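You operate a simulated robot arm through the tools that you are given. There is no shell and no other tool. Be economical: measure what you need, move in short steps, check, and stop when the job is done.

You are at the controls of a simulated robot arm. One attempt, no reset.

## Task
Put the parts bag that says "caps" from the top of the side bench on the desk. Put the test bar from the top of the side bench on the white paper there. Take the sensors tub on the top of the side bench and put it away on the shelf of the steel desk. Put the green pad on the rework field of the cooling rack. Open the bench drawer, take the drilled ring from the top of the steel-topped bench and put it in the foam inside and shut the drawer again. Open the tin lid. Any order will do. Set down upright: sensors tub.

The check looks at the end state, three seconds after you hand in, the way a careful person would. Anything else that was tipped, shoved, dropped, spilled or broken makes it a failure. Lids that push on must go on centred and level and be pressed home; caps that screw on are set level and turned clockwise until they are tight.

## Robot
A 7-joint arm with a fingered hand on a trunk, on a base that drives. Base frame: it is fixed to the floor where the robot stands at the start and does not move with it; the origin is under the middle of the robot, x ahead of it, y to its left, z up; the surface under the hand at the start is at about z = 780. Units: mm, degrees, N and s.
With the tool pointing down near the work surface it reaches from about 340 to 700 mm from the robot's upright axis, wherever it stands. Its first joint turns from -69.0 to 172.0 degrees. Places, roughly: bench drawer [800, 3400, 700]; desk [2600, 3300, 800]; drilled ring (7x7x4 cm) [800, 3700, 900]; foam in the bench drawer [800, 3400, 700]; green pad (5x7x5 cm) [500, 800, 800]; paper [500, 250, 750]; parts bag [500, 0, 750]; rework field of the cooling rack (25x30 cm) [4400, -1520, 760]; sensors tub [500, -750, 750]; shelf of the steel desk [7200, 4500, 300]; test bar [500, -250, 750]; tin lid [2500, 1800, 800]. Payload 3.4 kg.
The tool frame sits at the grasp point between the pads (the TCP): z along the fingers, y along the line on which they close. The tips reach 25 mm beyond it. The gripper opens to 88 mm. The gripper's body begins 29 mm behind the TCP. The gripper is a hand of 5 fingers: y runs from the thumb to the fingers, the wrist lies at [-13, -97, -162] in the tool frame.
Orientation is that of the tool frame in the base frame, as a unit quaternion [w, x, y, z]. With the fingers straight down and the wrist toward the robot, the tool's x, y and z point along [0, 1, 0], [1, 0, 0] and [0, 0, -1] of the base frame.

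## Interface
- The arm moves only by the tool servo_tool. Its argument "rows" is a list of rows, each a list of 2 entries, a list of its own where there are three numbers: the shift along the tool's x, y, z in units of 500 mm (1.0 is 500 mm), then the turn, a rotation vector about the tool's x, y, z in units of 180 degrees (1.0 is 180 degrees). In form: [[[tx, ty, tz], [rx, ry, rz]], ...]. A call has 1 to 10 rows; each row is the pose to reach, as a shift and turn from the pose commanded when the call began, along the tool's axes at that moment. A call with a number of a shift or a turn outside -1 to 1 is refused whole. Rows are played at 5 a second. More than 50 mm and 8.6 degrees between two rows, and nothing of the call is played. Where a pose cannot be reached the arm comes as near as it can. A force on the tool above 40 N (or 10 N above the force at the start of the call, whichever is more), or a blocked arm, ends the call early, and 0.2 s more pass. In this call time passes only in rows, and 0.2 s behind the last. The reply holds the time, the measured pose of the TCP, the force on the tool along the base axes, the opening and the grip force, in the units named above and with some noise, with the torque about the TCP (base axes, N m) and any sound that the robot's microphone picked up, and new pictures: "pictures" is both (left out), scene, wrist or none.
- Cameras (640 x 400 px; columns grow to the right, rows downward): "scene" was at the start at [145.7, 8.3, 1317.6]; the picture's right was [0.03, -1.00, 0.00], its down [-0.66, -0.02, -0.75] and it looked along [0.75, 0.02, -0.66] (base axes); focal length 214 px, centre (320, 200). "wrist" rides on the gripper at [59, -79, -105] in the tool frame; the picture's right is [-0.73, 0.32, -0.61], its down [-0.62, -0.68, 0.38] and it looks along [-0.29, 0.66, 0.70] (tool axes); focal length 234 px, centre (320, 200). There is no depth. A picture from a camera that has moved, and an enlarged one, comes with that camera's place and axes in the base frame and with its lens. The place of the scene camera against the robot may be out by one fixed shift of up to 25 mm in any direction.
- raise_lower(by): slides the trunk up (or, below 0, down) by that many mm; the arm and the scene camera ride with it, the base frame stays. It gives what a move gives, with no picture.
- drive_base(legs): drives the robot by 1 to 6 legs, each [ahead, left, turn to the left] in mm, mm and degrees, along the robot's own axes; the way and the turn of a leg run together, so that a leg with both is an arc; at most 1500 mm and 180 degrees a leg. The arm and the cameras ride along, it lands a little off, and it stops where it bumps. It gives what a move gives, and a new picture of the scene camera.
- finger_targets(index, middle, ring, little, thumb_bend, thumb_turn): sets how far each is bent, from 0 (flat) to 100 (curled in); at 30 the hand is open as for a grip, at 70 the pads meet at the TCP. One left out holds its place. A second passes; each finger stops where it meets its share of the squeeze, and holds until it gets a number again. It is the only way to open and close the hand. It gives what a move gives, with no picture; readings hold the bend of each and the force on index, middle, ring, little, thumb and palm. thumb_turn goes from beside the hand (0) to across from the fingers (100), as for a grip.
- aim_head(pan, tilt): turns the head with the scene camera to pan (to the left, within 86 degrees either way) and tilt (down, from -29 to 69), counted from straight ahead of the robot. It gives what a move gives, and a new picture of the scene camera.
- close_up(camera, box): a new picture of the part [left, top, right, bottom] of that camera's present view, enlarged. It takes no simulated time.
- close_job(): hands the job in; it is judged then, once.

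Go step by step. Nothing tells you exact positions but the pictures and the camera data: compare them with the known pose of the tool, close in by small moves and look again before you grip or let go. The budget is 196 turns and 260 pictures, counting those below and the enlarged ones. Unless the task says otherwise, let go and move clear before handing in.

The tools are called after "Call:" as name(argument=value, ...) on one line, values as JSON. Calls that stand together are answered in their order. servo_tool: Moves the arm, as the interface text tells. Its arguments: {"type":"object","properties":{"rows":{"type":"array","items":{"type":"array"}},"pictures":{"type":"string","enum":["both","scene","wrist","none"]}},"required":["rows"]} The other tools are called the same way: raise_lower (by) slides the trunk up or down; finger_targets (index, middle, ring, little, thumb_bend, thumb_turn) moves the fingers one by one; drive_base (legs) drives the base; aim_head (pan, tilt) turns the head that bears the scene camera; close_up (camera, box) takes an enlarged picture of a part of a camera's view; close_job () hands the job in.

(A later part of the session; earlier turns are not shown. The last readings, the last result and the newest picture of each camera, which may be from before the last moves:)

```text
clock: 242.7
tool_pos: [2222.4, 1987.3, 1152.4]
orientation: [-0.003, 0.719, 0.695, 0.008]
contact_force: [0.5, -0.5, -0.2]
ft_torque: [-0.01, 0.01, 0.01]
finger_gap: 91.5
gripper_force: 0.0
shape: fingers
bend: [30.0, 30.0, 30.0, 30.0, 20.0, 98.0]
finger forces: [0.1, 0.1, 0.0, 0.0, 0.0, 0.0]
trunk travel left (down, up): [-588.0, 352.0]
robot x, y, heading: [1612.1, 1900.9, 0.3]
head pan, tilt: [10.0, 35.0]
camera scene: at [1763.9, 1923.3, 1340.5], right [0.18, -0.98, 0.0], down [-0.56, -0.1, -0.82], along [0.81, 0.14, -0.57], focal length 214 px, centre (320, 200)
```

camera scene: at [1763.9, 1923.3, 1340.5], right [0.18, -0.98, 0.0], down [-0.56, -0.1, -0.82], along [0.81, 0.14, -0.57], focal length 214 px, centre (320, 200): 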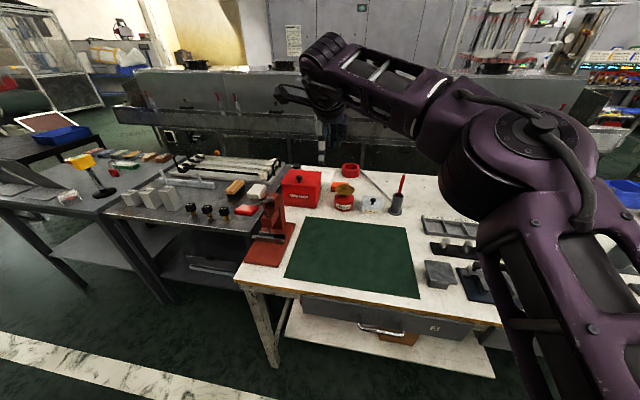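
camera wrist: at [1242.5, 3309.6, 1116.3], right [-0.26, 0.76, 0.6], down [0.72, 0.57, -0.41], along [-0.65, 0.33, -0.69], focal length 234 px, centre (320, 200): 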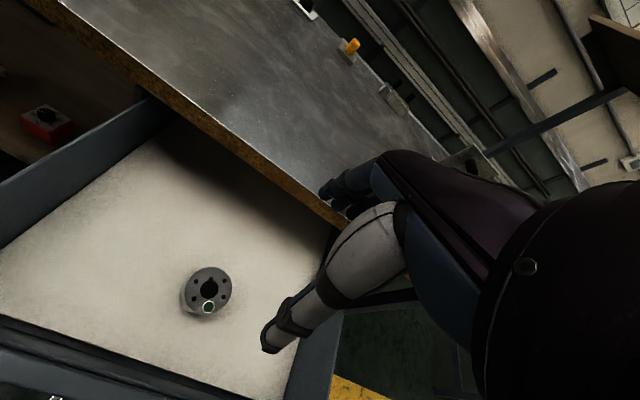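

Call:
close_up(camera="scene", box=[260, 150, 460, 275])

Call:
close_up(camera="scene", box=[320, 155, 430, 224])

```text
3.20 times, centred on (360, 212) of scene
camera zoom: at [1763.9, 1923.3, 1340.5], right [0.18, -0.98, 0.0], down [-0.56, -0.1, -0.82], along [0.81, 0.14, -0.57], focal length 686 px, centre (192, 160)
```

zoom: 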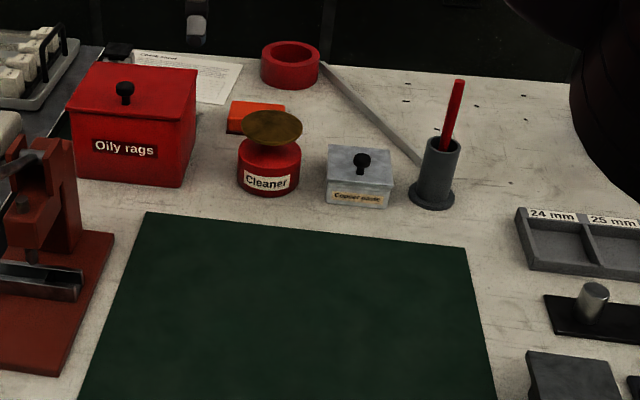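

```text
5.80 times, centred on (375, 190) of scene
camera zoom: at [1763.9, 1923.3, 1340.5], right [0.18, -0.98, 0.0], down [-0.56, -0.1, -0.82], along [0.81, 0.14, -0.57], focal length 1243 px, centre (1, 261)
```

zoom: 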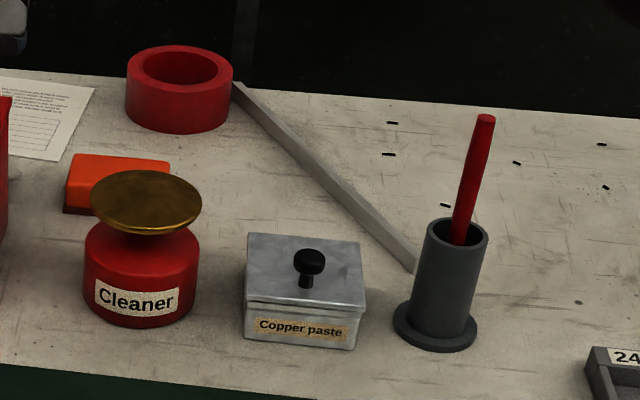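

The tin is the "Copper paste" box with a black knob, near (2432,1847). I'll move closer and bring the hand above it to measure the knob.

Call:
drive_base(legs=[[150, 0, 0]])

Call:
servo_tool(rows=[[[-0.07, 0.0, 0.03], [0, 0, 0]], [[-0.14, 0.0, 0.06], [0, 0, 0]], [[-0.2, 0.0, 0.1], [0, 0, 0]], [[-0.24, 0.01, 0.16], [0, 0, 0]]], pictures="both")

```text
clock: 244.0
tool_pos: [2373.2, 1988.9, 1152.0]
orientation: [-0.003, 0.718, 0.696, 0.007]
contact_force: [0.3, 0.3, 0.2]
ft_torque: [0.03, 0.01, -0.01]
finger_gap: 91.4
gripper_force: 0.0
shape: fingers
bend: [30.0, 30.0, 30.0, 30.0, 20.0, 98.0]
finger forces: [0.0, 0.1, 0.0, 0.0, 0.1, 0.0]
trunk travel left (down, up): [-588.0, 352.0]
robot x, y, heading: [1763.6, 1903.8, -0.2]
head pan, tilt: [10.0, 35.0]
camera scene: at [1914.2, 1924.1, 1340.4], right [0.18, -0.98, 0.0], down [-0.56, -0.1, -0.82], along [0.81, 0.15, -0.57], focal length 214 px, centre (320, 200)
```

scene: 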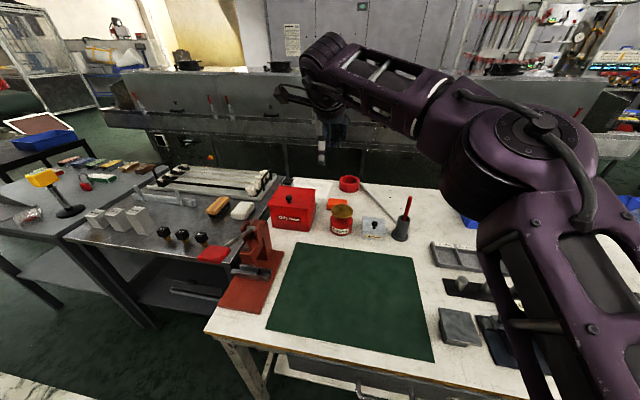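

```text
clock: 245.0
tool_pos: [2375.6, 1871.1, 1069.1]
orientation: [-0.004, 0.718, 0.696, 0.008]
contact_force: [0.4, -0.3, 0.1]
ft_torque: [-0.04, 0.01, 0.03]
finger_gap: 91.5
gripper_force: 0.0
shape: fingers
bend: [30.0, 30.0, 30.0, 30.0, 20.0, 98.0]
finger forces: [0.0, 0.1, 0.0, 0.0, 0.0, 0.0]
trunk travel left (down, up): [-588.0, 352.0]
robot x, y, heading: [1761.3, 1901.5, -0.0]
head pan, tilt: [10.0, 35.0]
camera scene: at [1914.4, 1923.3, 1340.4], right [0.18, -0.98, 0.0], down [-0.57, -0.1, -0.82], along [0.81, 0.15, -0.57], focal length 214 px, centre (320, 200)
camera wrist: at [2297.6, 1929.3, 1175.0], right [0.3, -0.75, 0.6], down [-0.7, -0.6, -0.4], along [0.65, -0.3, -0.7], focal length 234 px, centre (320, 200)
```

scene: 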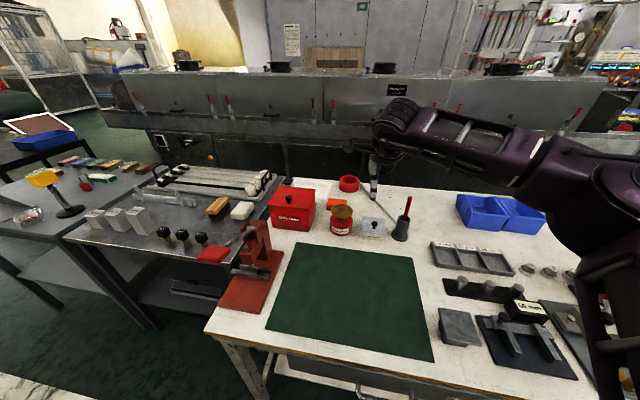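
wrist: 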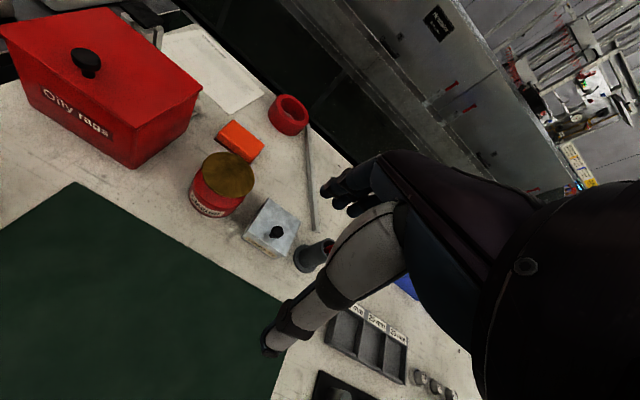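

The knob is at about (2480,1845,862). I'll zoom in on the tin to see how the lid is built.

Call:
close_up(camera="wrist", box=[220, 170, 350, 250])

Call:
close_up(camera="scene", box=[340, 200, 410, 244])

```text
4.92 times, centred on (285, 210) of wrist
camera zoom: at [2297.6, 1929.3, 1175.0], right [0.3, -0.75, 0.6], down [-0.7, -0.6, -0.4], along [0.65, -0.3, -0.7], focal length 1153 px, centre (492, 151)
```

zoom: 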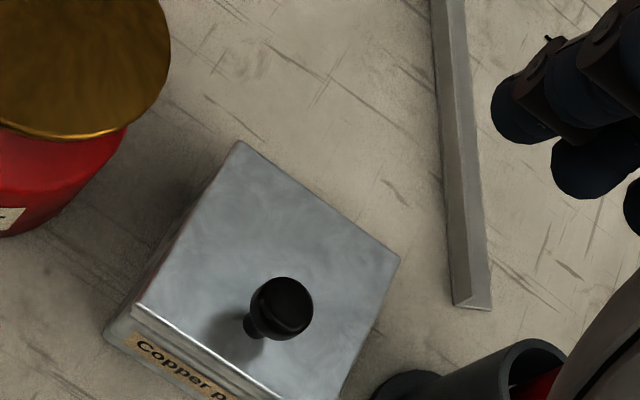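

```text
9.09 times, centred on (375, 222) of scene
camera zoom: at [1914.4, 1923.3, 1340.4], right [0.18, -0.98, 0.0], down [-0.57, -0.1, -0.82], along [0.81, 0.15, -0.57], focal length 1950 px, centre (-180, 0)
```

zoom: 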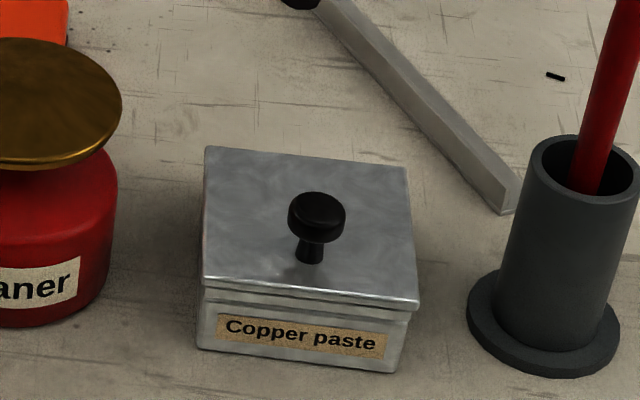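

The knob sits near the lid's front edge, so the lid hinges at the back edge (x≈2537) with a radius of about 60 mm. I'll pinch the knob sideways (closing along y) so it can pivot in my grip, which means moving closer, turning the hand 90° clockwise and tilting it forward.

Call:
drive_base(legs=[[35, 170, 0]])

Call:
servo_tool(rows=[[[-0.03, 0, 0], [0, 0, 0.046]], [[-0.06, 0, 0], [0, 0, 0.092]], [[-0.09, 0, 0], [0, 0, 0.138]], [[-0.12, 0, 0], [0, 0, 0.184]], [[-0.15, 0, 0], [0, 0, 0.23]], [[-0.19, 0, 0], [0, 0, 0.276]], [[-0.23, 0, 0], [0, 0, 0.322]], [[-0.27, 0, 0], [0, 0, 0.368]], [[-0.31, 0, 0], [0, 0, 0.414]], [[-0.35, 0, 0], [0, 0, 0.46]]], pictures="both")

```text
clock: 246.5
tool_pos: [2410.7, 2036.7, 1069.7]
orientation: [-0.003, 0.717, 0.697, 0.007]
contact_force: [0.2, 0.3, 0.2]
ft_torque: [-0.02, 0.02, -0.01]
finger_gap: 91.3
gripper_force: 0.0
shape: fingers
bend: [30.0, 30.0, 30.0, 30.0, 20.0, 98.0]
finger forces: [0.1, 0.0, 0.0, 0.0, 0.1, 0.0]
trunk travel left (down, up): [-588.0, 352.0]
robot x, y, heading: [1797.3, 2069.4, 0.5]
head pan, tilt: [10.0, 35.0]
camera scene: at [1947.7, 2089.8, 1340.4], right [0.18, -0.98, 0.0], down [-0.56, -0.1, -0.82], along [0.81, 0.15, -0.57], focal length 214 px, centre (320, 200)
```

scene: 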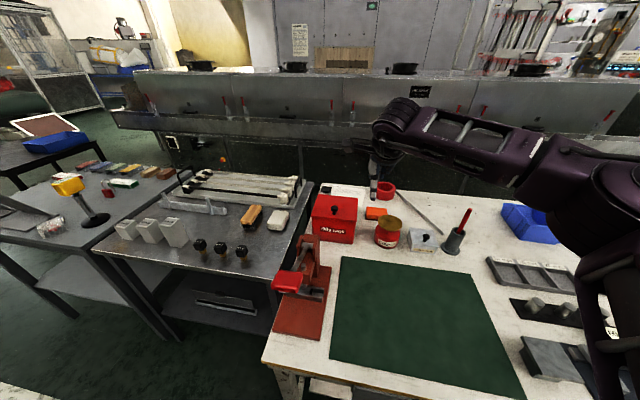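

```text
clock: 248.7
tool_pos: [2360.3, 1937.9, 1038.2]
orientation: [-0.021, 0.997, 0.07, 0.03]
contact_force: [0.2, 1.0, -0.7]
ft_torque: [-0.01, 0.0, -0.02]
finger_gap: 91.4
gripper_force: 0.0
shape: fingers
bend: [30.0, 30.0, 30.0, 30.0, 20.0, 98.0]
finger forces: [0.0, 0.0, 0.1, 0.1, 0.0, 0.0]
out of reach, approached as far as the arm can: row 9, 10
trunk travel left (down, up): [-588.0, 352.0]
robot x, y, heading: [1798.6, 2069.7, 0.3]
head pan, tilt: [10.0, 35.0]
camera scene: at [1946.0, 2092.6, 1340.6], right [0.18, -0.98, 0.0], down [-0.56, -0.11, -0.82], along [0.81, 0.15, -0.57], focal length 214 px, centre (320, 200)
camera wrist: at [2401.3, 2019.4, 1148.2], right [-0.71, -0.45, 0.55], down [-0.69, 0.61, -0.39], along [-0.15, -0.66, -0.74], focal length 234 px, centre (320, 200)
```

scene: 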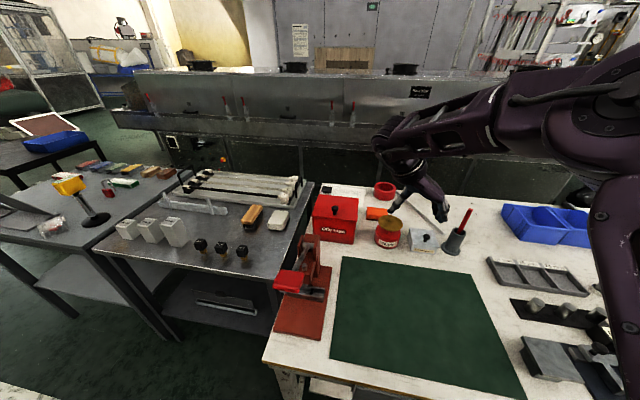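
wrist: 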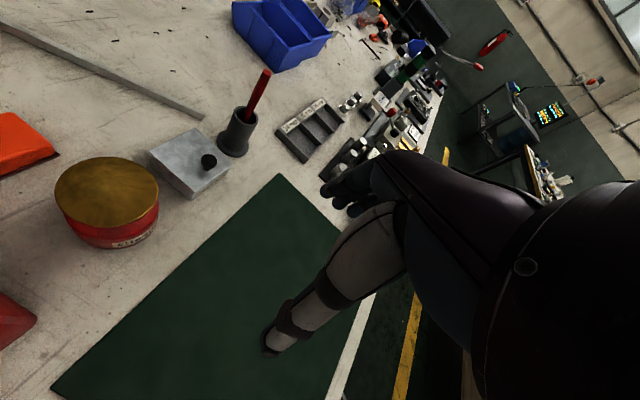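

With this yaw the arm reaches only x≈2360. The arm reaches farther in its natural yaw with the target in line with the shoulder, so I'll turn back and pinch the knob front-to-back instead.

Call:
servo_tool(rows=[[[0, 0, -0.01], [0, 0, -0.046]], [[0, 0, -0.02], [0, 0, -0.092]], [[0, 0, -0.02], [0, 0, -0.138]], [[0, 0, -0.02], [0, 0, -0.184]], [[0, 0, -0.02], [0, 0, -0.23]], [[0, 0, -0.02], [0, 0, -0.276]], [[0, 0, -0.02], [0, 0, -0.322]], [[0, 0, -0.02], [0, 0, -0.368]], [[0, 0, -0.02], [0, 0, -0.414]], [[0, 0, -0.02], [0, 0, -0.456]]], pictures="none")

```text
clock: 250.9
tool_pos: [2361.3, 1934.5, 1045.3]
orientation: [0.001, 0.704, 0.709, 0.037]
contact_force: [-0.7, -0.6, -0.1]
ft_torque: [0.02, 0.0, -0.01]
finger_gap: 91.7
gripper_force: 0.0
shape: fingers
bend: [30.0, 30.0, 30.0, 30.0, 20.0, 98.0]
finger forces: [0.0, 0.0, 0.0, 0.0, 0.1, 0.0]
trunk travel left (down, up): [-588.0, 352.0]
robot x, y, heading: [1803.6, 2067.5, 0.4]
head pan, tilt: [10.0, 35.0]
```

I'll move above the knob, near (2479,1841,935).

Call:
servo_tool(rows=[[[-0.04, 0.04, 0.03], [0, 0, 0]], [[-0.09, 0.09, 0.06], [0, -0.008, 0]], [[-0.14, 0.14, 0.1], [0, -0.016, 0]], [[-0.18, 0.19, 0.15], [0, -0.016, 0]], [[-0.197, 0.224, 0.22], [0, -0.016, 0]]], pictures="both")

```text
clock: 252.1
tool_pos: [2479.7, 1842.6, 936.1]
orientation: [0.019, 0.706, 0.708, 0.019]
contact_force: [0.5, -0.2, -0.1]
ft_torque: [0.02, -0.02, 0.01]
finger_gap: 91.4
gripper_force: 0.1
shape: fingers
bend: [30.0, 30.0, 30.0, 30.0, 20.0, 98.0]
finger forces: [0.0, 0.1, 0.0, 0.1, 0.0, 0.0]
trunk travel left (down, up): [-588.0, 352.0]
robot x, y, heading: [1799.1, 2071.6, 0.2]
head pan, tilt: [10.0, 35.0]
camera scene: at [1948.5, 2088.9, 1340.4], right [0.18, -0.98, 0.0], down [-0.56, -0.1, -0.82], along [0.81, 0.15, -0.57], focal length 214 px, centre (320, 200)
camera wrist: at [2394.0, 1901.0, 1037.1], right [0.29, -0.72, 0.62], down [-0.66, -0.63, -0.42], along [0.69, -0.29, -0.66], focal length 234 px, centre (320, 200)
```

scene: 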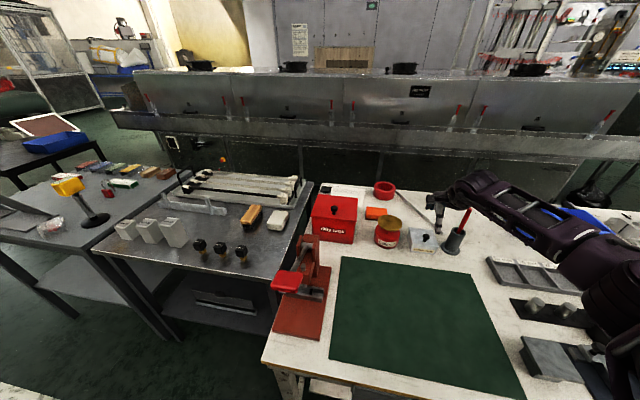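
wrist: 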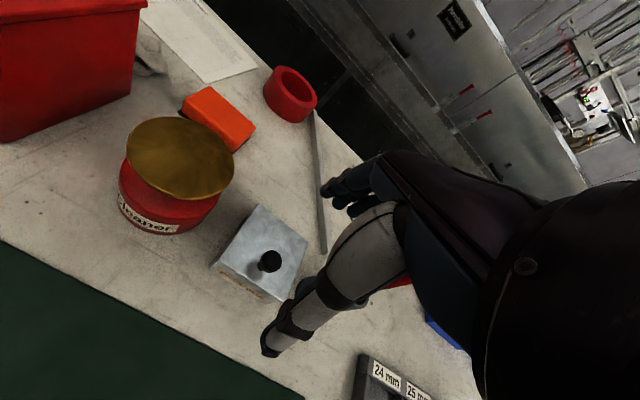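

The height is still uncertain (830–862), so I'll descend 35 mm and triangulate again.

Call:
servo_tool(rows=[[[0, 0, 0.035], [0, 0, 0]], [[0, 0, 0.07], [0, 0, 0]]], pictures="none")

Call:
close_up(camera="wrist", box=[160, 150, 400, 300])

Call:
close_up(camera="scene", box=[360, 170, 500, 258])

```text
clock: 252.7
tool_pos: [2482.6, 1840.0, 900.8]
orientation: [0.018, 0.707, 0.707, 0.02]
contact_force: [-0.2, 0.2, -0.4]
ft_torque: [0.02, -0.01, 0.03]
finger_gap: 91.6
gripper_force: 0.0
shape: fingers
bend: [30.0, 30.0, 30.0, 30.0, 20.0, 98.0]
finger forces: [0.1, 0.0, 0.1, 0.0, 0.0, 0.0]
trunk travel left (down, up): [-588.0, 352.0]
robot x, y, heading: [1802.1, 2067.8, 0.7]
head pan, tilt: [10.0, 35.0]
```

```text
2.67 times, centred on (280, 225) of wrist
camera zoom: at [2396.8, 1900.4, 1001.6], right [0.29, -0.73, 0.62], down [-0.66, -0.62, -0.42], along [0.69, -0.29, -0.66], focal length 624 px, centre (427, 133)
```

zoom: 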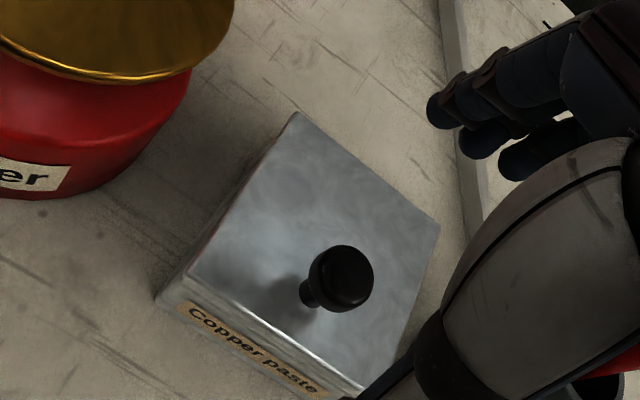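

```text
4.55 times, centred on (430, 214) of scene
camera zoom: at [1947.5, 2088.8, 1340.5], right [0.18, -0.98, 0.0], down [-0.56, -0.1, -0.82], along [0.81, 0.15, -0.57], focal length 975 px, centre (-180, 136)
```

zoom: 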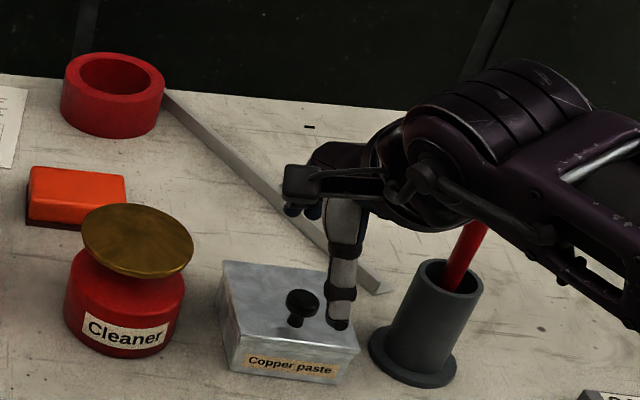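

Refined: the knob head is at (2494,1835,836), the lid top at about 815, and the hinge at x≈2554. I'll lower around the knob.

Call:
servo_tool(rows=[[[-0.01, 0.017, 0.02], [0, 0, 0]], [[-0.01, 0.017, 0.06], [0, 0, 0]], [[-0.01, 0.017, 0.09], [0, 0, 0]], [[-0.01, 0.017, 0.106], [0, 0, 0]]], pictures="none")

Call:
close_up(camera="wrist", box=[160, 150, 400, 300])

Call:
close_up(camera="scene", box=[360, 170, 500, 258])

```text
clock: 253.7
tool_pos: [2493.3, 1838.5, 849.3]
orientation: [0.019, 0.706, 0.707, 0.018]
contact_force: [0.0, -0.1, -0.3]
ft_torque: [0.01, -0.02, -0.01]
finger_gap: 91.7
gripper_force: 0.2
shape: fingers
bend: [30.0, 30.0, 30.0, 30.0, 20.0, 98.0]
finger forces: [0.0, 0.1, 0.0, 0.0, 0.0, 0.0]
trunk travel left (down, up): [-588.0, 352.0]
robot x, y, heading: [1798.1, 2067.4, 0.5]
head pan, tilt: [10.0, 35.0]
```

```text
2.67 times, centred on (280, 225) of wrist
camera zoom: at [2407.7, 1896.4, 949.5], right [0.29, -0.73, 0.62], down [-0.66, -0.63, -0.42], along [0.69, -0.29, -0.66], focal length 624 px, centre (427, 133)
```

zoom: 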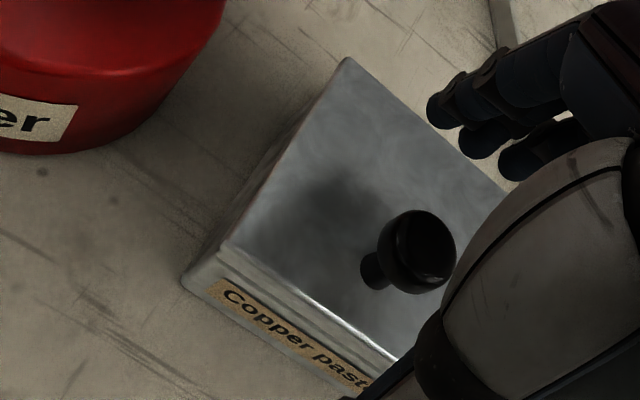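

```text
4.55 times, centred on (430, 214) of scene
camera zoom: at [1947.5, 2088.9, 1340.5], right [0.18, -0.98, 0.0], down [-0.56, -0.1, -0.82], along [0.81, 0.15, -0.57], focal length 975 px, centre (-180, 136)
```

zoom: 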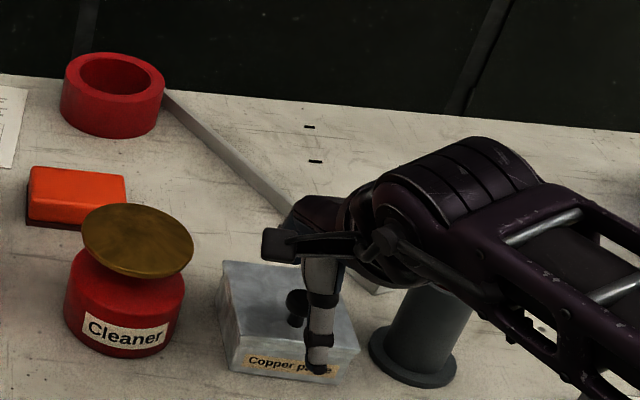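

Further refined: the knob head is at (2501,1830,824). I'll shift and lower a little more, then pinch.

Call:
servo_tool(rows=[[[-0.016, 0.015, 0.012], [0, 0, 0]], [[-0.016, 0.015, 0.028], [0, 0, 0]]], pictures="none")

Call:
finger_targets(index=56, middle=56, ring=56, little=56, thumb_bend=54)

Call:
close_up(camera="wrist", box=[160, 150, 400, 300])

```text
clock: 254.3
tool_pos: [2501.9, 1829.5, 835.3]
orientation: [0.019, 0.706, 0.708, 0.02]
contact_force: [-0.3, 0.8, -0.2]
ft_torque: [-0.01, 0.0, 0.03]
finger_gap: 91.4
gripper_force: 0.2
shape: fingers
bend: [30.0, 30.0, 30.0, 30.0, 20.0, 98.0]
finger forces: [0.0, 0.0, 0.1, 0.1, 0.0, 0.1]
trunk travel left (down, up): [-588.0, 352.0]
robot x, y, heading: [1800.3, 2072.1, 0.4]
head pan, tilt: [10.0, 35.0]
```

```text
clock: 255.3
tool_pos: [2500.8, 1829.7, 835.9]
orientation: [0.02, 0.706, 0.707, 0.019]
contact_force: [-0.9, 0.1, -0.1]
ft_torque: [-0.01, 0.02, 0.0]
finger_gap: 31.1
gripper_force: 0.0
shape: fingers
bend: [56.0, 56.0, 56.0, 56.0, 54.0, 98.0]
finger forces: [0.1, 0.1, 0.1, 0.1, 0.0, 0.0]
trunk travel left (down, up): [-588.0, 352.0]
robot x, y, heading: [1800.1, 2067.1, 0.3]
head pan, tilt: [10.0, 35.0]
```

```text
2.67 times, centred on (280, 225) of wrist
camera zoom: at [2415.9, 1888.8, 936.5], right [0.29, -0.73, 0.62], down [-0.66, -0.62, -0.42], along [0.69, -0.29, -0.66], focal length 624 px, centre (427, 133)
```

zoom: 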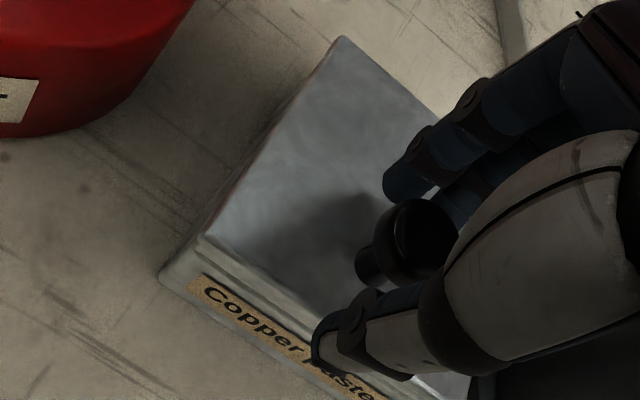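

The knob is between thumb and fingers, so I'll close.

Call:
finger_targets(index=76, middle=76, ring=76, little=76, thumb_bend=74)

Call:
close_up(camera="wrist", box=[160, 150, 400, 300])

```text
clock: 256.3
tool_pos: [2502.6, 1830.1, 834.6]
orientation: [0.018, 0.706, 0.708, 0.018]
contact_force: [12.4, 0.1, -5.0]
ft_torque: [0.0, -0.15, 0.04]
finger_gap: 2.9
gripper_force: 10.6
shape: fingers
bend: [74.0, 73.0, 76.0, 76.0, 70.0, 96.0]
finger forces: [10.2, 7.4, 0.0, 0.1, 4.9, 0.1]
trunk travel left (down, up): [-588.0, 352.0]
robot x, y, heading: [1799.5, 2068.2, 0.5]
head pan, tilt: [10.0, 35.0]
```

```text
2.67 times, centred on (280, 225) of wrist
camera zoom: at [2418.7, 1888.7, 934.5], right [0.29, -0.73, 0.62], down [-0.66, -0.62, -0.42], along [0.69, -0.29, -0.66], focal length 624 px, centre (427, 133)
```

zoom: 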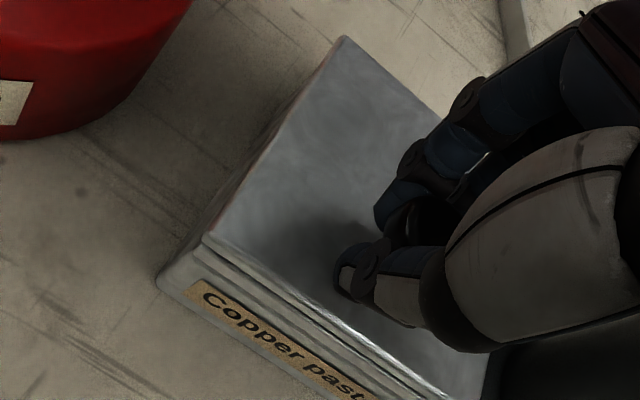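

The index and middle fingers hold the knob. I'll lift along the hinge arc to about 30° and look.

Call:
servo_tool(rows=[[[0, 0.006, -0.012], [0, 0, 0]], [[0, 0.018, -0.029], [0, 0, 0]], [[0, 0.03, -0.041], [0, 0, 0]], [[0, 0.043, -0.0524], [0, 0, 0]]], pictures="wrist")

Call:
close_up(camera="scene", box=[360, 170, 500, 258])

```text
clock: 257.3
tool_pos: [2524.0, 1829.7, 859.4]
orientation: [0.017, 0.706, 0.708, 0.017]
contact_force: [9.9, 2.1, -13.7]
ft_torque: [0.07, 0.0, -0.04]
finger_gap: 0.0
gripper_force: 12.0
shape: fingers
bend: [74.0, 74.0, 76.0, 76.0, 73.0, 95.0]
finger forces: [11.2, 9.0, 0.0, 0.1, 3.4, 0.0]
trunk travel left (down, up): [-588.0, 352.0]
robot x, y, heading: [1798.0, 2068.3, 0.3]
head pan, tilt: [10.0, 35.0]
camera wrist: at [2439.4, 1888.5, 960.1], right [0.29, -0.73, 0.62], down [-0.66, -0.63, -0.42], along [0.69, -0.29, -0.66], focal length 234 px, centre (320, 200)
```

wrist: 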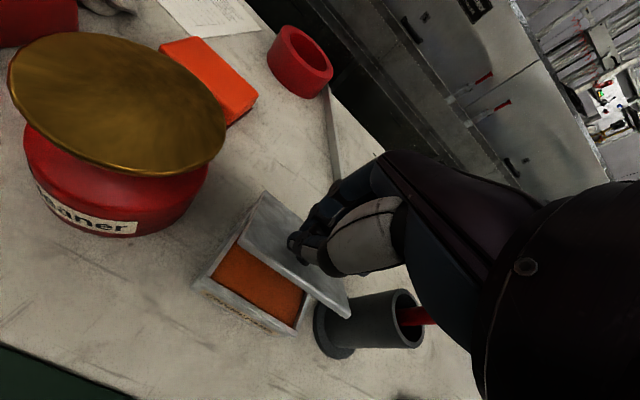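

```text
4.55 times, centred on (430, 214) of scene
camera zoom: at [1952.7, 2088.5, 1339.7], right [0.18, -0.98, 0.0], down [-0.57, -0.1, -0.82], along [0.8, 0.15, -0.58], focal length 975 px, centre (-180, 136)
```

zoom: 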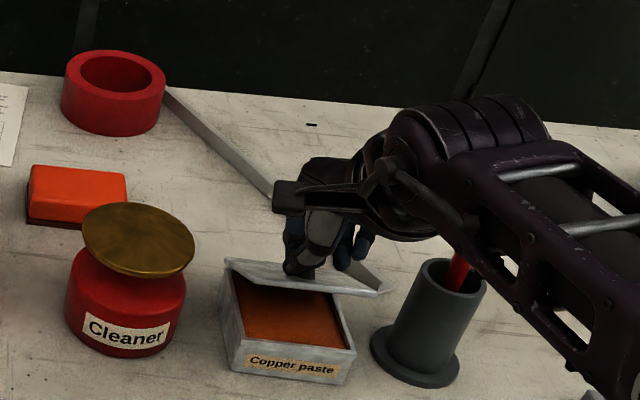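

The lid is opening on its rear hinge. I'll continue along the arc.

Call:
servo_tool(rows=[[[0, 0.015, -0.009], [0, 0, 0]], [[0, 0.03, -0.016], [0, 0, 0]], [[0, 0.047, -0.021], [0, 0, 0]], [[0, 0.064, -0.0236], [0, 0, 0]], [[0, 0.081, -0.024], [0, 0, 0]], [[0, 0.098, -0.0224], [0, 0, 0]]], pictures="wrist")

Call:
close_up(camera="scene", box=[360, 170, 500, 258])

```text
clock: 258.7
tool_pos: [2537.2, 1831.1, 868.7]
orientation: [0.016, 0.707, 0.707, 0.017]
contact_force: [10.5, -3.1, -24.9]
ft_torque: [0.01, 0.06, -0.02]
finger_gap: 0.0
gripper_force: 16.3
shape: fingers
bend: [74.0, 73.0, 76.0, 76.0, 73.0, 96.0]
finger forces: [14.0, 15.2, 0.0, 0.0, 2.8, 0.0]
out of reach, approached as far as the arm can: row 2, 3, 4, 5, 6
trunk travel left (down, up): [-588.0, 352.0]
robot x, y, heading: [1801.5, 2068.7, 0.4]
head pan, tilt: [10.0, 35.0]
camera wrist: at [2453.5, 1888.7, 970.0], right [0.29, -0.73, 0.62], down [-0.66, -0.62, -0.42], along [0.69, -0.29, -0.66], focal length 234 px, centre (320, 200)
```

wrist: 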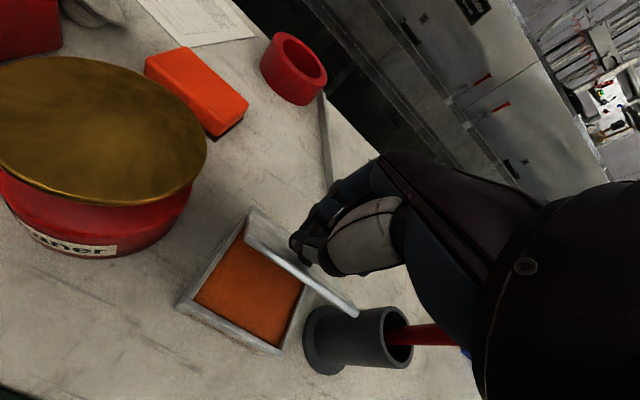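

```text
4.55 times, centred on (430, 214) of scene
camera zoom: at [1955.7, 2086.3, 1339.4], right [0.18, -0.98, 0.0], down [-0.57, -0.1, -0.82], along [0.8, 0.15, -0.58], focal length 975 px, centre (-180, 136)
```

zoom: 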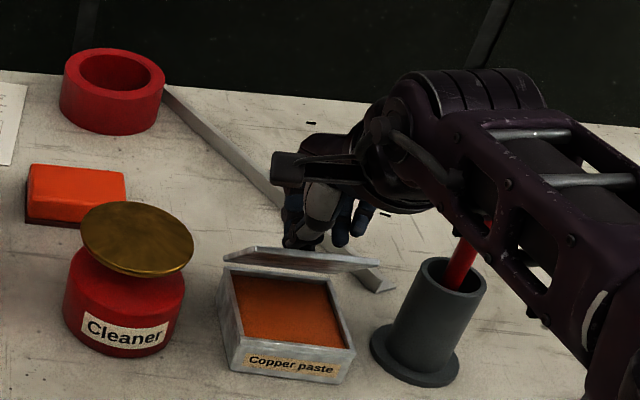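

The arm hits its reach limit at 45°. Tilting the fingers forward will give more reach, so I'll continue the arc with a forward tilt.

Call:
servo_tool(rows=[[[0, 0.0, -0.002], [-0.04, 0, 0]], [[0, 0.016, -0.006], [-0.08, 0, 0]], [[0, 0.033, -0.009], [-0.12, 0, 0]], [[0, 0.05, -0.009], [-0.15, 0, 0]], [[0, 0.067, -0.0064], [-0.18, 0, 0]]], pictures="wrist")

Call:
close_up(camera="scene", box=[360, 170, 500, 258])

```text
clock: 259.9
tool_pos: [2567.9, 1834.3, 883.8]
orientation: [0.217, 0.67, 0.675, 0.219]
contact_force: [-0.7, 5.5, 3.2]
ft_torque: [0.1, 0.06, -0.02]
finger_gap: 0.0
gripper_force: 5.7
shape: fingers
bend: [76.0, 76.0, 76.0, 76.0, 70.0, 94.0]
finger forces: [0.1, 1.1, 0.1, 0.0, 10.0, 0.0]
trunk travel left (down, up): [-588.0, 352.0]
robot x, y, heading: [1796.6, 2063.6, 0.4]
head pan, tilt: [10.0, 35.0]
camera wrist: at [2440.3, 1892.9, 922.6], right [-0.09, -0.73, 0.68], down [-0.32, -0.63, -0.71], along [0.94, -0.28, -0.18], focal length 234 px, centre (320, 200)
```

wrist: 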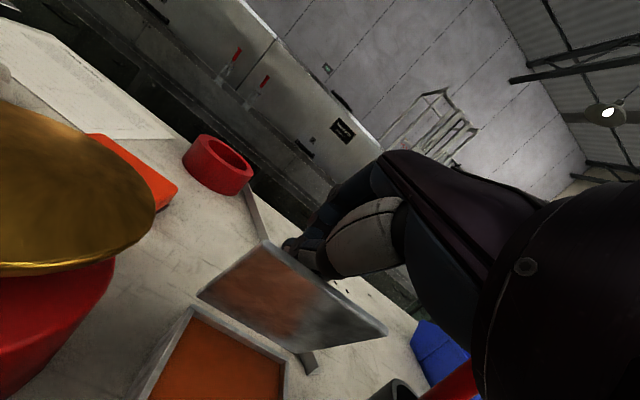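

```text
4.55 times, centred on (430, 214) of scene
camera zoom: at [1946.7, 2090.5, 1340.9], right [0.18, -0.98, 0.0], down [-0.56, -0.1, -0.82], along [0.81, 0.15, -0.57], focal length 975 px, centre (-180, 136)
```

zoom: 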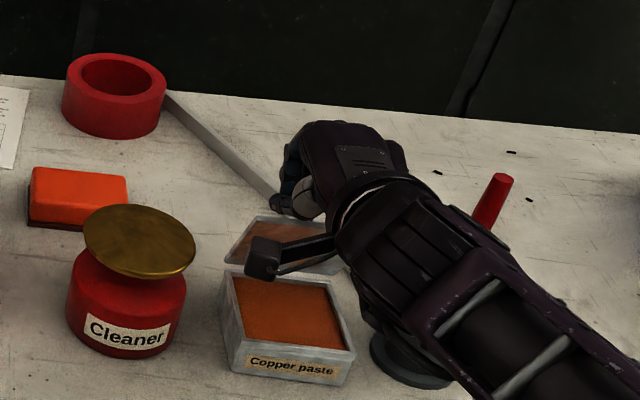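

The lid is now about 75° open. I'll push it further back past vertical.

Call:
servo_tool(rows=[[[0, 0.015, 0.014], [-0.03, 0, 0]], [[0, 0.03, 0.028], [-0.06, 0, 0]], [[0, 0.044, 0.042], [-0.09, 0, 0]]], pictures="wrist")

Call:
close_up(camera="scene", box=[360, 170, 500, 258])

```text
clock: 260.7
tool_pos: [2590.6, 1818.9, 902.2]
orientation: [0.308, 0.637, 0.636, 0.308]
contact_force: [-0.4, 0.0, 0.1]
ft_torque: [-0.02, -0.02, 0.0]
finger_gap: 0.1
gripper_force: 0.1
shape: fingers
bend: [76.0, 76.0, 76.0, 76.0, 71.0, 95.0]
finger forces: [0.1, 0.0, 0.1, 0.1, 0.0, 0.1]
out of reach, approached as far as the arm can: row 3
trunk travel left (down, up): [-588.0, 352.0]
robot x, y, heading: [1800.2, 2066.9, 0.3]
head pan, tilt: [10.0, 35.0]
camera wrist: at [2458.3, 1878.5, 903.3], right [-0.28, -0.73, 0.63], down [-0.12, -0.62, -0.77], along [0.95, -0.29, 0.08], focal length 234 px, centre (320, 200)
```

wrist: 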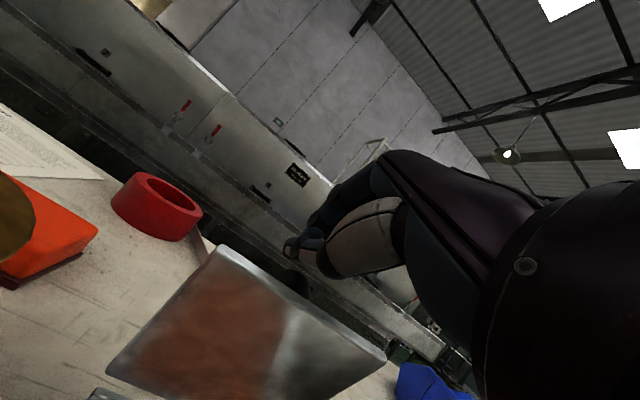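

```text
4.55 times, centred on (430, 214) of scene
camera zoom: at [1947.0, 2087.2, 1340.4], right [0.18, -0.98, 0.0], down [-0.56, -0.1, -0.82], along [0.81, 0.15, -0.57], focal length 975 px, centre (-180, 136)
```

zoom: 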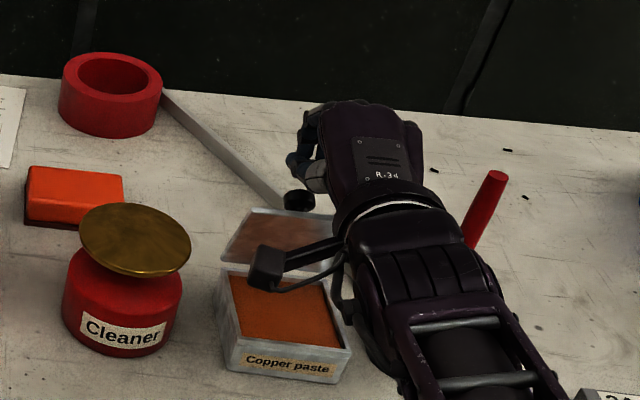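

The knob slipped free and the lid stands open by itself. I'll rise and withdraw, then check it.

Call:
servo_tool(rows=[[[0, 0.047, -0.037], [0, 0, 0]], [[0, 0.094, -0.074], [0, 0, 0]], [[0, 0.1, -0.13], [0, 0, 0]], [[0, 0.05, -0.2], [0.03, 0, 0]], [[0, 0.0, -0.27], [0.06, 0, 0]], [[0, -0.05, -0.34], [0.1, 0, 0]]], pictures="none")

Call:
close_up(camera="scene", box=[360, 170, 500, 258])

```text
clock: 262.1
tool_pos: [2439.0, 1822.4, 985.3]
orientation: [0.204, 0.677, 0.677, 0.204]
contact_force: [-0.9, -0.1, 0.2]
ft_torque: [0.0, 0.0, -0.01]
finger_gap: 0.1
gripper_force: 0.0
shape: fingers
bend: [76.0, 76.0, 76.0, 76.0, 71.0, 95.0]
finger forces: [0.1, 0.0, 0.0, 0.1, 0.0, 0.0]
trunk travel left (down, up): [-588.0, 352.0]
robot x, y, heading: [1801.1, 2067.8, 0.6]
head pan, tilt: [10.0, 35.0]
```

```text
4.55 times, centred on (430, 214) of scene
camera zoom: at [1946.1, 2088.6, 1340.6], right [0.18, -0.98, 0.0], down [-0.56, -0.1, -0.82], along [0.81, 0.15, -0.57], focal length 975 px, centre (-180, 136)
```

zoom: 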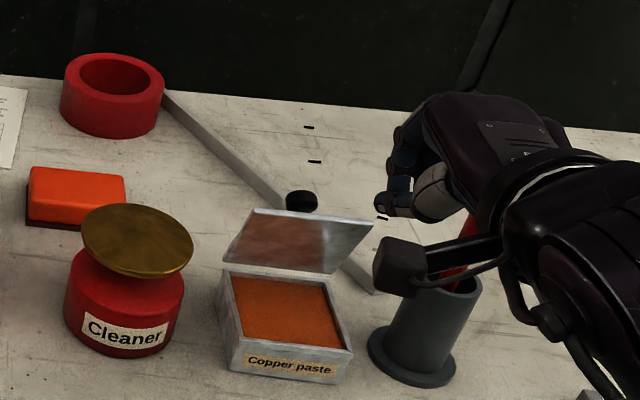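

The lid stays at roughly 80°. I'll nudge it a little further with closed fingertips on its inner face.

Call:
servo_tool(rows=[[[0.01, 0.0, 0.08], [0, 0, 0]], [[0.022, 0.0, 0.16], [0, 0, 0]], [[0.022, 0.0, 0.24], [0, 0, 0]], [[0.022, 0.03, 0.26], [0, 0, 0]], [[0.022, 0.06, 0.28], [0, 0, 0]], [[0.022, 0.08, 0.293], [0, 0, 0]]], pictures="wrist")

Call:
close_up(camera="scene", box=[360, 170, 500, 258])

```text
clock: 263.5
tool_pos: [2556.7, 1835.0, 885.4]
orientation: [0.203, 0.676, 0.678, 0.204]
contact_force: [0.2, -0.2, -1.0]
ft_torque: [0.03, 0.0, -0.04]
finger_gap: 0.3
gripper_force: 0.3
shape: fingers
bend: [76.0, 76.0, 76.0, 76.0, 71.0, 95.0]
finger forces: [0.1, 0.1, 0.0, 0.1, 0.1, 0.0]
trunk travel left (down, up): [-588.0, 352.0]
robot x, y, heading: [1798.6, 2068.4, 0.4]
head pan, tilt: [10.0, 35.0]
camera wrist: at [2430.9, 1892.7, 929.2], right [-0.06, -0.73, 0.68], down [-0.35, -0.62, -0.7], along [0.93, -0.29, -0.22], focal length 234 px, centre (320, 200)
```

wrist: 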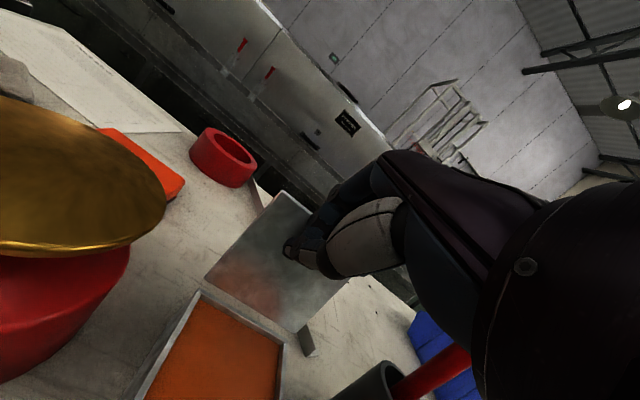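

```text
4.55 times, centred on (430, 214) of scene
camera zoom: at [1948.0, 2089.1, 1340.3], right [0.18, -0.98, 0.0], down [-0.56, -0.1, -0.82], along [0.81, 0.15, -0.57], focal length 975 px, centre (-180, 136)
```

zoom: 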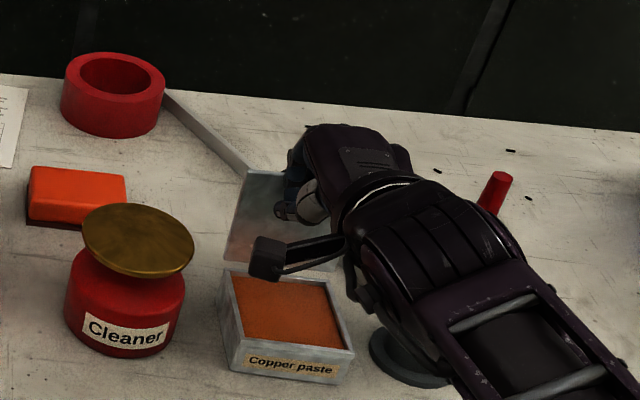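

The lid is now well past vertical. I'll withdraw and straighten the hand.

Call:
servo_tool(rows=[[[0, -0.03, -0.08], [0, 0, 0]], [[0, -0.06, -0.16], [0, 0, 0]], [[0, -0.078, -0.244], [0.03, 0, 0]], [[0, -0.06, -0.33], [0.07, 0, 0]], [[0, -0.04, -0.41], [0.11, 0, 0]], [[0, -0.04, -0.49], [0.15, 0, 0]], [[0, -0.04, -0.5], [0.19, 0, 0]]], pictures="scene")

Call:
close_up(camera="scene", box=[360, 170, 500, 258])

```text
clock: 265.1
tool_pos: [2399.3, 1836.4, 1083.6]
orientation: [-0.004, 0.706, 0.708, -0.003]
contact_force: [0.8, -0.1, 0.2]
ft_torque: [0.04, 0.01, 0.02]
finger_gap: 0.1
gripper_force: 0.1
shape: fingers
bend: [76.0, 76.0, 76.0, 76.0, 71.0, 95.0]
finger forces: [0.0, 0.0, 0.1, 0.1, 0.0, 0.0]
trunk travel left (down, up): [-588.0, 352.0]
robot x, y, heading: [1800.6, 2067.0, -0.1]
head pan, tilt: [10.0, 35.0]
camera scene: at [1947.9, 2089.5, 1340.3], right [0.18, -0.98, 0.0], down [-0.56, -0.1, -0.82], along [0.81, 0.15, -0.57], focal length 214 px, centre (320, 200)
```

scene: 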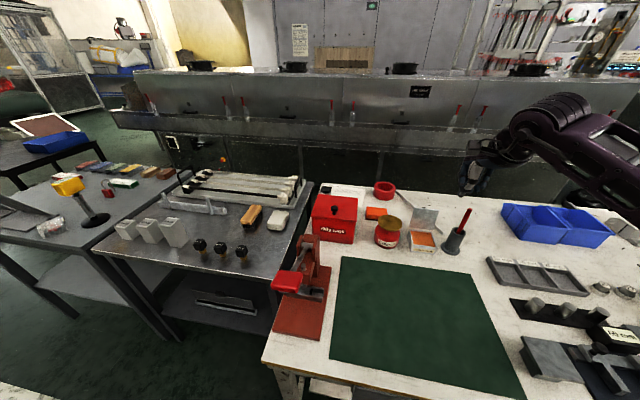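

```text
4.55 times, centred on (430, 214) of scene
camera zoom: at [1947.9, 2089.5, 1340.3], right [0.18, -0.98, 0.0], down [-0.56, -0.1, -0.82], along [0.81, 0.15, -0.57], focal length 975 px, centre (-180, 136)
```

zoom: 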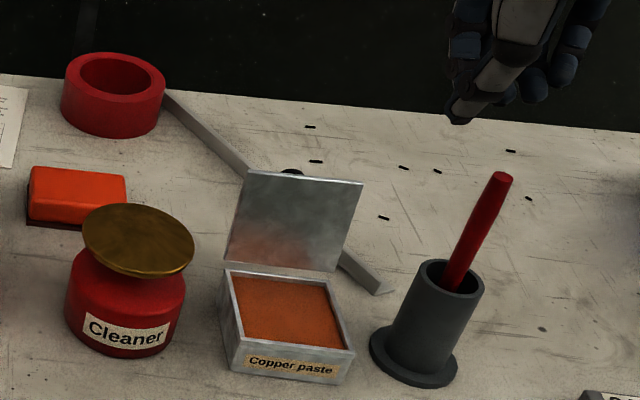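

The tin lid stands open and nothing else has moved. Next is the green pad: I'll raise the trunk and drive back around the south end of the side bench to its west side.

Call:
raise_lower(by=180)

Call:
drive_base(legs=[[-300, 0, 0], [0, -1500, 0], [0, -1500, 0], [0, -270, 0], [-1500, 0, 0], [-150, 0, 0]])

```text
clock: 267.1
tool_pos: [2399.3, 1834.2, 1263.1]
orientation: [-0.003, 0.706, 0.708, -0.004]
contact_force: [0.1, 0.0, -0.8]
ft_torque: [0.0, 0.0, -0.02]
finger_gap: 0.0
gripper_force: 0.0
shape: fingers
bend: [76.0, 76.0, 76.0, 76.0, 71.0, 95.0]
finger forces: [0.0, 0.0, 0.0, 0.1, 0.0, 0.1]
trunk travel left (down, up): [-768.0, 172.0]
robot x, y, heading: [1802.1, 2068.4, 0.6]
head pan, tilt: [10.0, 35.0]
```

```text
clock: 292.8
tool_pos: [445.4, -1432.5, 1263.2]
orientation: [-0.003, 0.709, 0.706, -0.004]
contact_force: [0.2, 0.8, 0.6]
ft_torque: [0.03, 0.0, 0.02]
finger_gap: 0.0
gripper_force: 0.0
shape: fingers
bend: [76.0, 76.0, 76.0, 76.0, 71.0, 95.0]
finger forces: [0.0, 0.1, 0.0, 0.0, 0.0, 0.0]
trunk travel left (down, up): [-768.0, 172.0]
robot x, y, heading: [-154.7, -1194.8, -0.0]
head pan, tilt: [10.0, 35.0]
camera scene: at [-4.8, -1174.4, 1520.3], right [0.17, -0.98, 0.0], down [-0.57, -0.1, -0.82], along [0.81, 0.14, -0.57], focal length 214 px, centre (320, 200)
```

scene: 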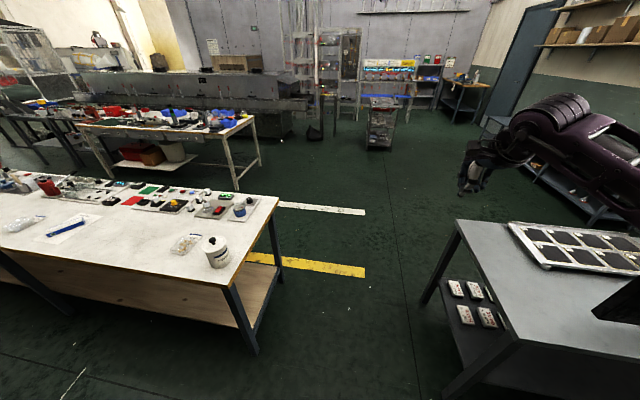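

I'm at the south-west side. I'll strafe up to the green pad's position (500,800).

Call:
drive_base(legs=[[0, 1400, 0], [120, 590, 0]])

Call:
servo_tool(rows=[[[0.06, -0.02, 0.06], [0, 0, 0]], [[0.12, -0.04, 0.12], [0, 0, 0]], [[0.18, -0.06, 0.18], [0, 0, 0]], [[0.24, -0.08, 0.24], [0, 0, 0]], [[0.3, -0.1, 0.3], [0, 0, 0]], [[0.36, -0.12, 0.36], [0, 0, 0]], [[0.42, -0.14, 0.42], [0, 0, 0]]], pictures="wrist")

Call:
finger_targets(index=28, middle=28, ring=28, little=28, thumb_bend=26)

```text
clock: 302.7
tool_pos: [557.4, 551.7, 1263.0]
orientation: [-0.004, 0.706, 0.708, -0.003]
contact_force: [0.5, -0.1, 1.1]
ft_torque: [-0.02, -0.03, 0.0]
finger_gap: 0.0
gripper_force: 0.1
shape: fingers
bend: [76.0, 76.0, 76.0, 76.0, 71.0, 95.0]
finger forces: [0.0, 0.0, 0.0, 0.0, 0.0, 0.0]
trunk travel left (down, up): [-768.0, 172.0]
robot x, y, heading: [-41.4, 784.2, 0.4]
head pan, tilt: [10.0, 35.0]
camera scene: at [104.8, 806.3, 1520.5], right [0.18, -0.98, 0.0], down [-0.56, -0.1, -0.82], along [0.81, 0.15, -0.57], focal length 214 px, centre (320, 200)
```

scene: 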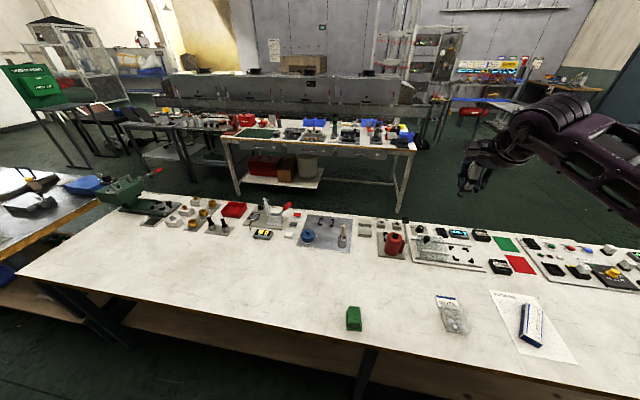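

```text
clock: 304.3
tool_pos: [483.1, 764.2, 1053.6]
orientation: [-0.003, 0.706, 0.708, -0.003]
contact_force: [0.3, -0.5, 0.4]
ft_torque: [-0.01, -0.02, 0.0]
finger_gap: 0.0
gripper_force: 0.1
shape: fingers
bend: [76.0, 76.0, 76.0, 76.0, 71.0, 95.0]
finger forces: [0.0, 0.1, 0.0, 0.0, 0.1, 0.0]
trunk travel left (down, up): [-768.0, 172.0]
robot x, y, heading: [-43.6, 784.9, 0.6]
head pan, tilt: [10.0, 35.0]
camera wrist: at [404.9, 822.6, 1158.7], right [0.33, -0.73, 0.6], down [-0.68, -0.63, -0.38], along [0.65, -0.29, -0.7], focal length 234 px, centre (320, 200)
```

wrist: 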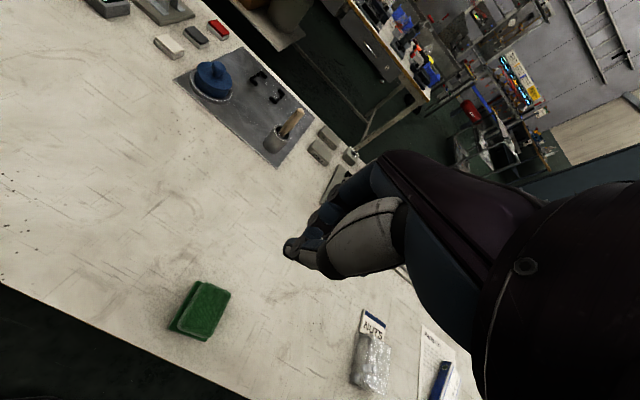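

```text
clock: 305.3
tool_pos: [484.2, 762.7, 1054.4]
orientation: [-0.003, 0.707, 0.707, -0.003]
contact_force: [-0.1, -0.1, 0.0]
ft_torque: [0.01, 0.01, -0.01]
finger_gap: 89.6
gripper_force: 0.1
shape: fingers
bend: [28.0, 28.0, 28.0, 28.0, 26.0, 97.0]
finger forces: [0.0, 0.0, 0.0, 0.0, 0.0, 0.0]
trunk travel left (down, up): [-768.0, 172.0]
robot x, y, heading: [-40.3, 786.6, 0.4]
head pan, tilt: [10.0, 35.0]
```

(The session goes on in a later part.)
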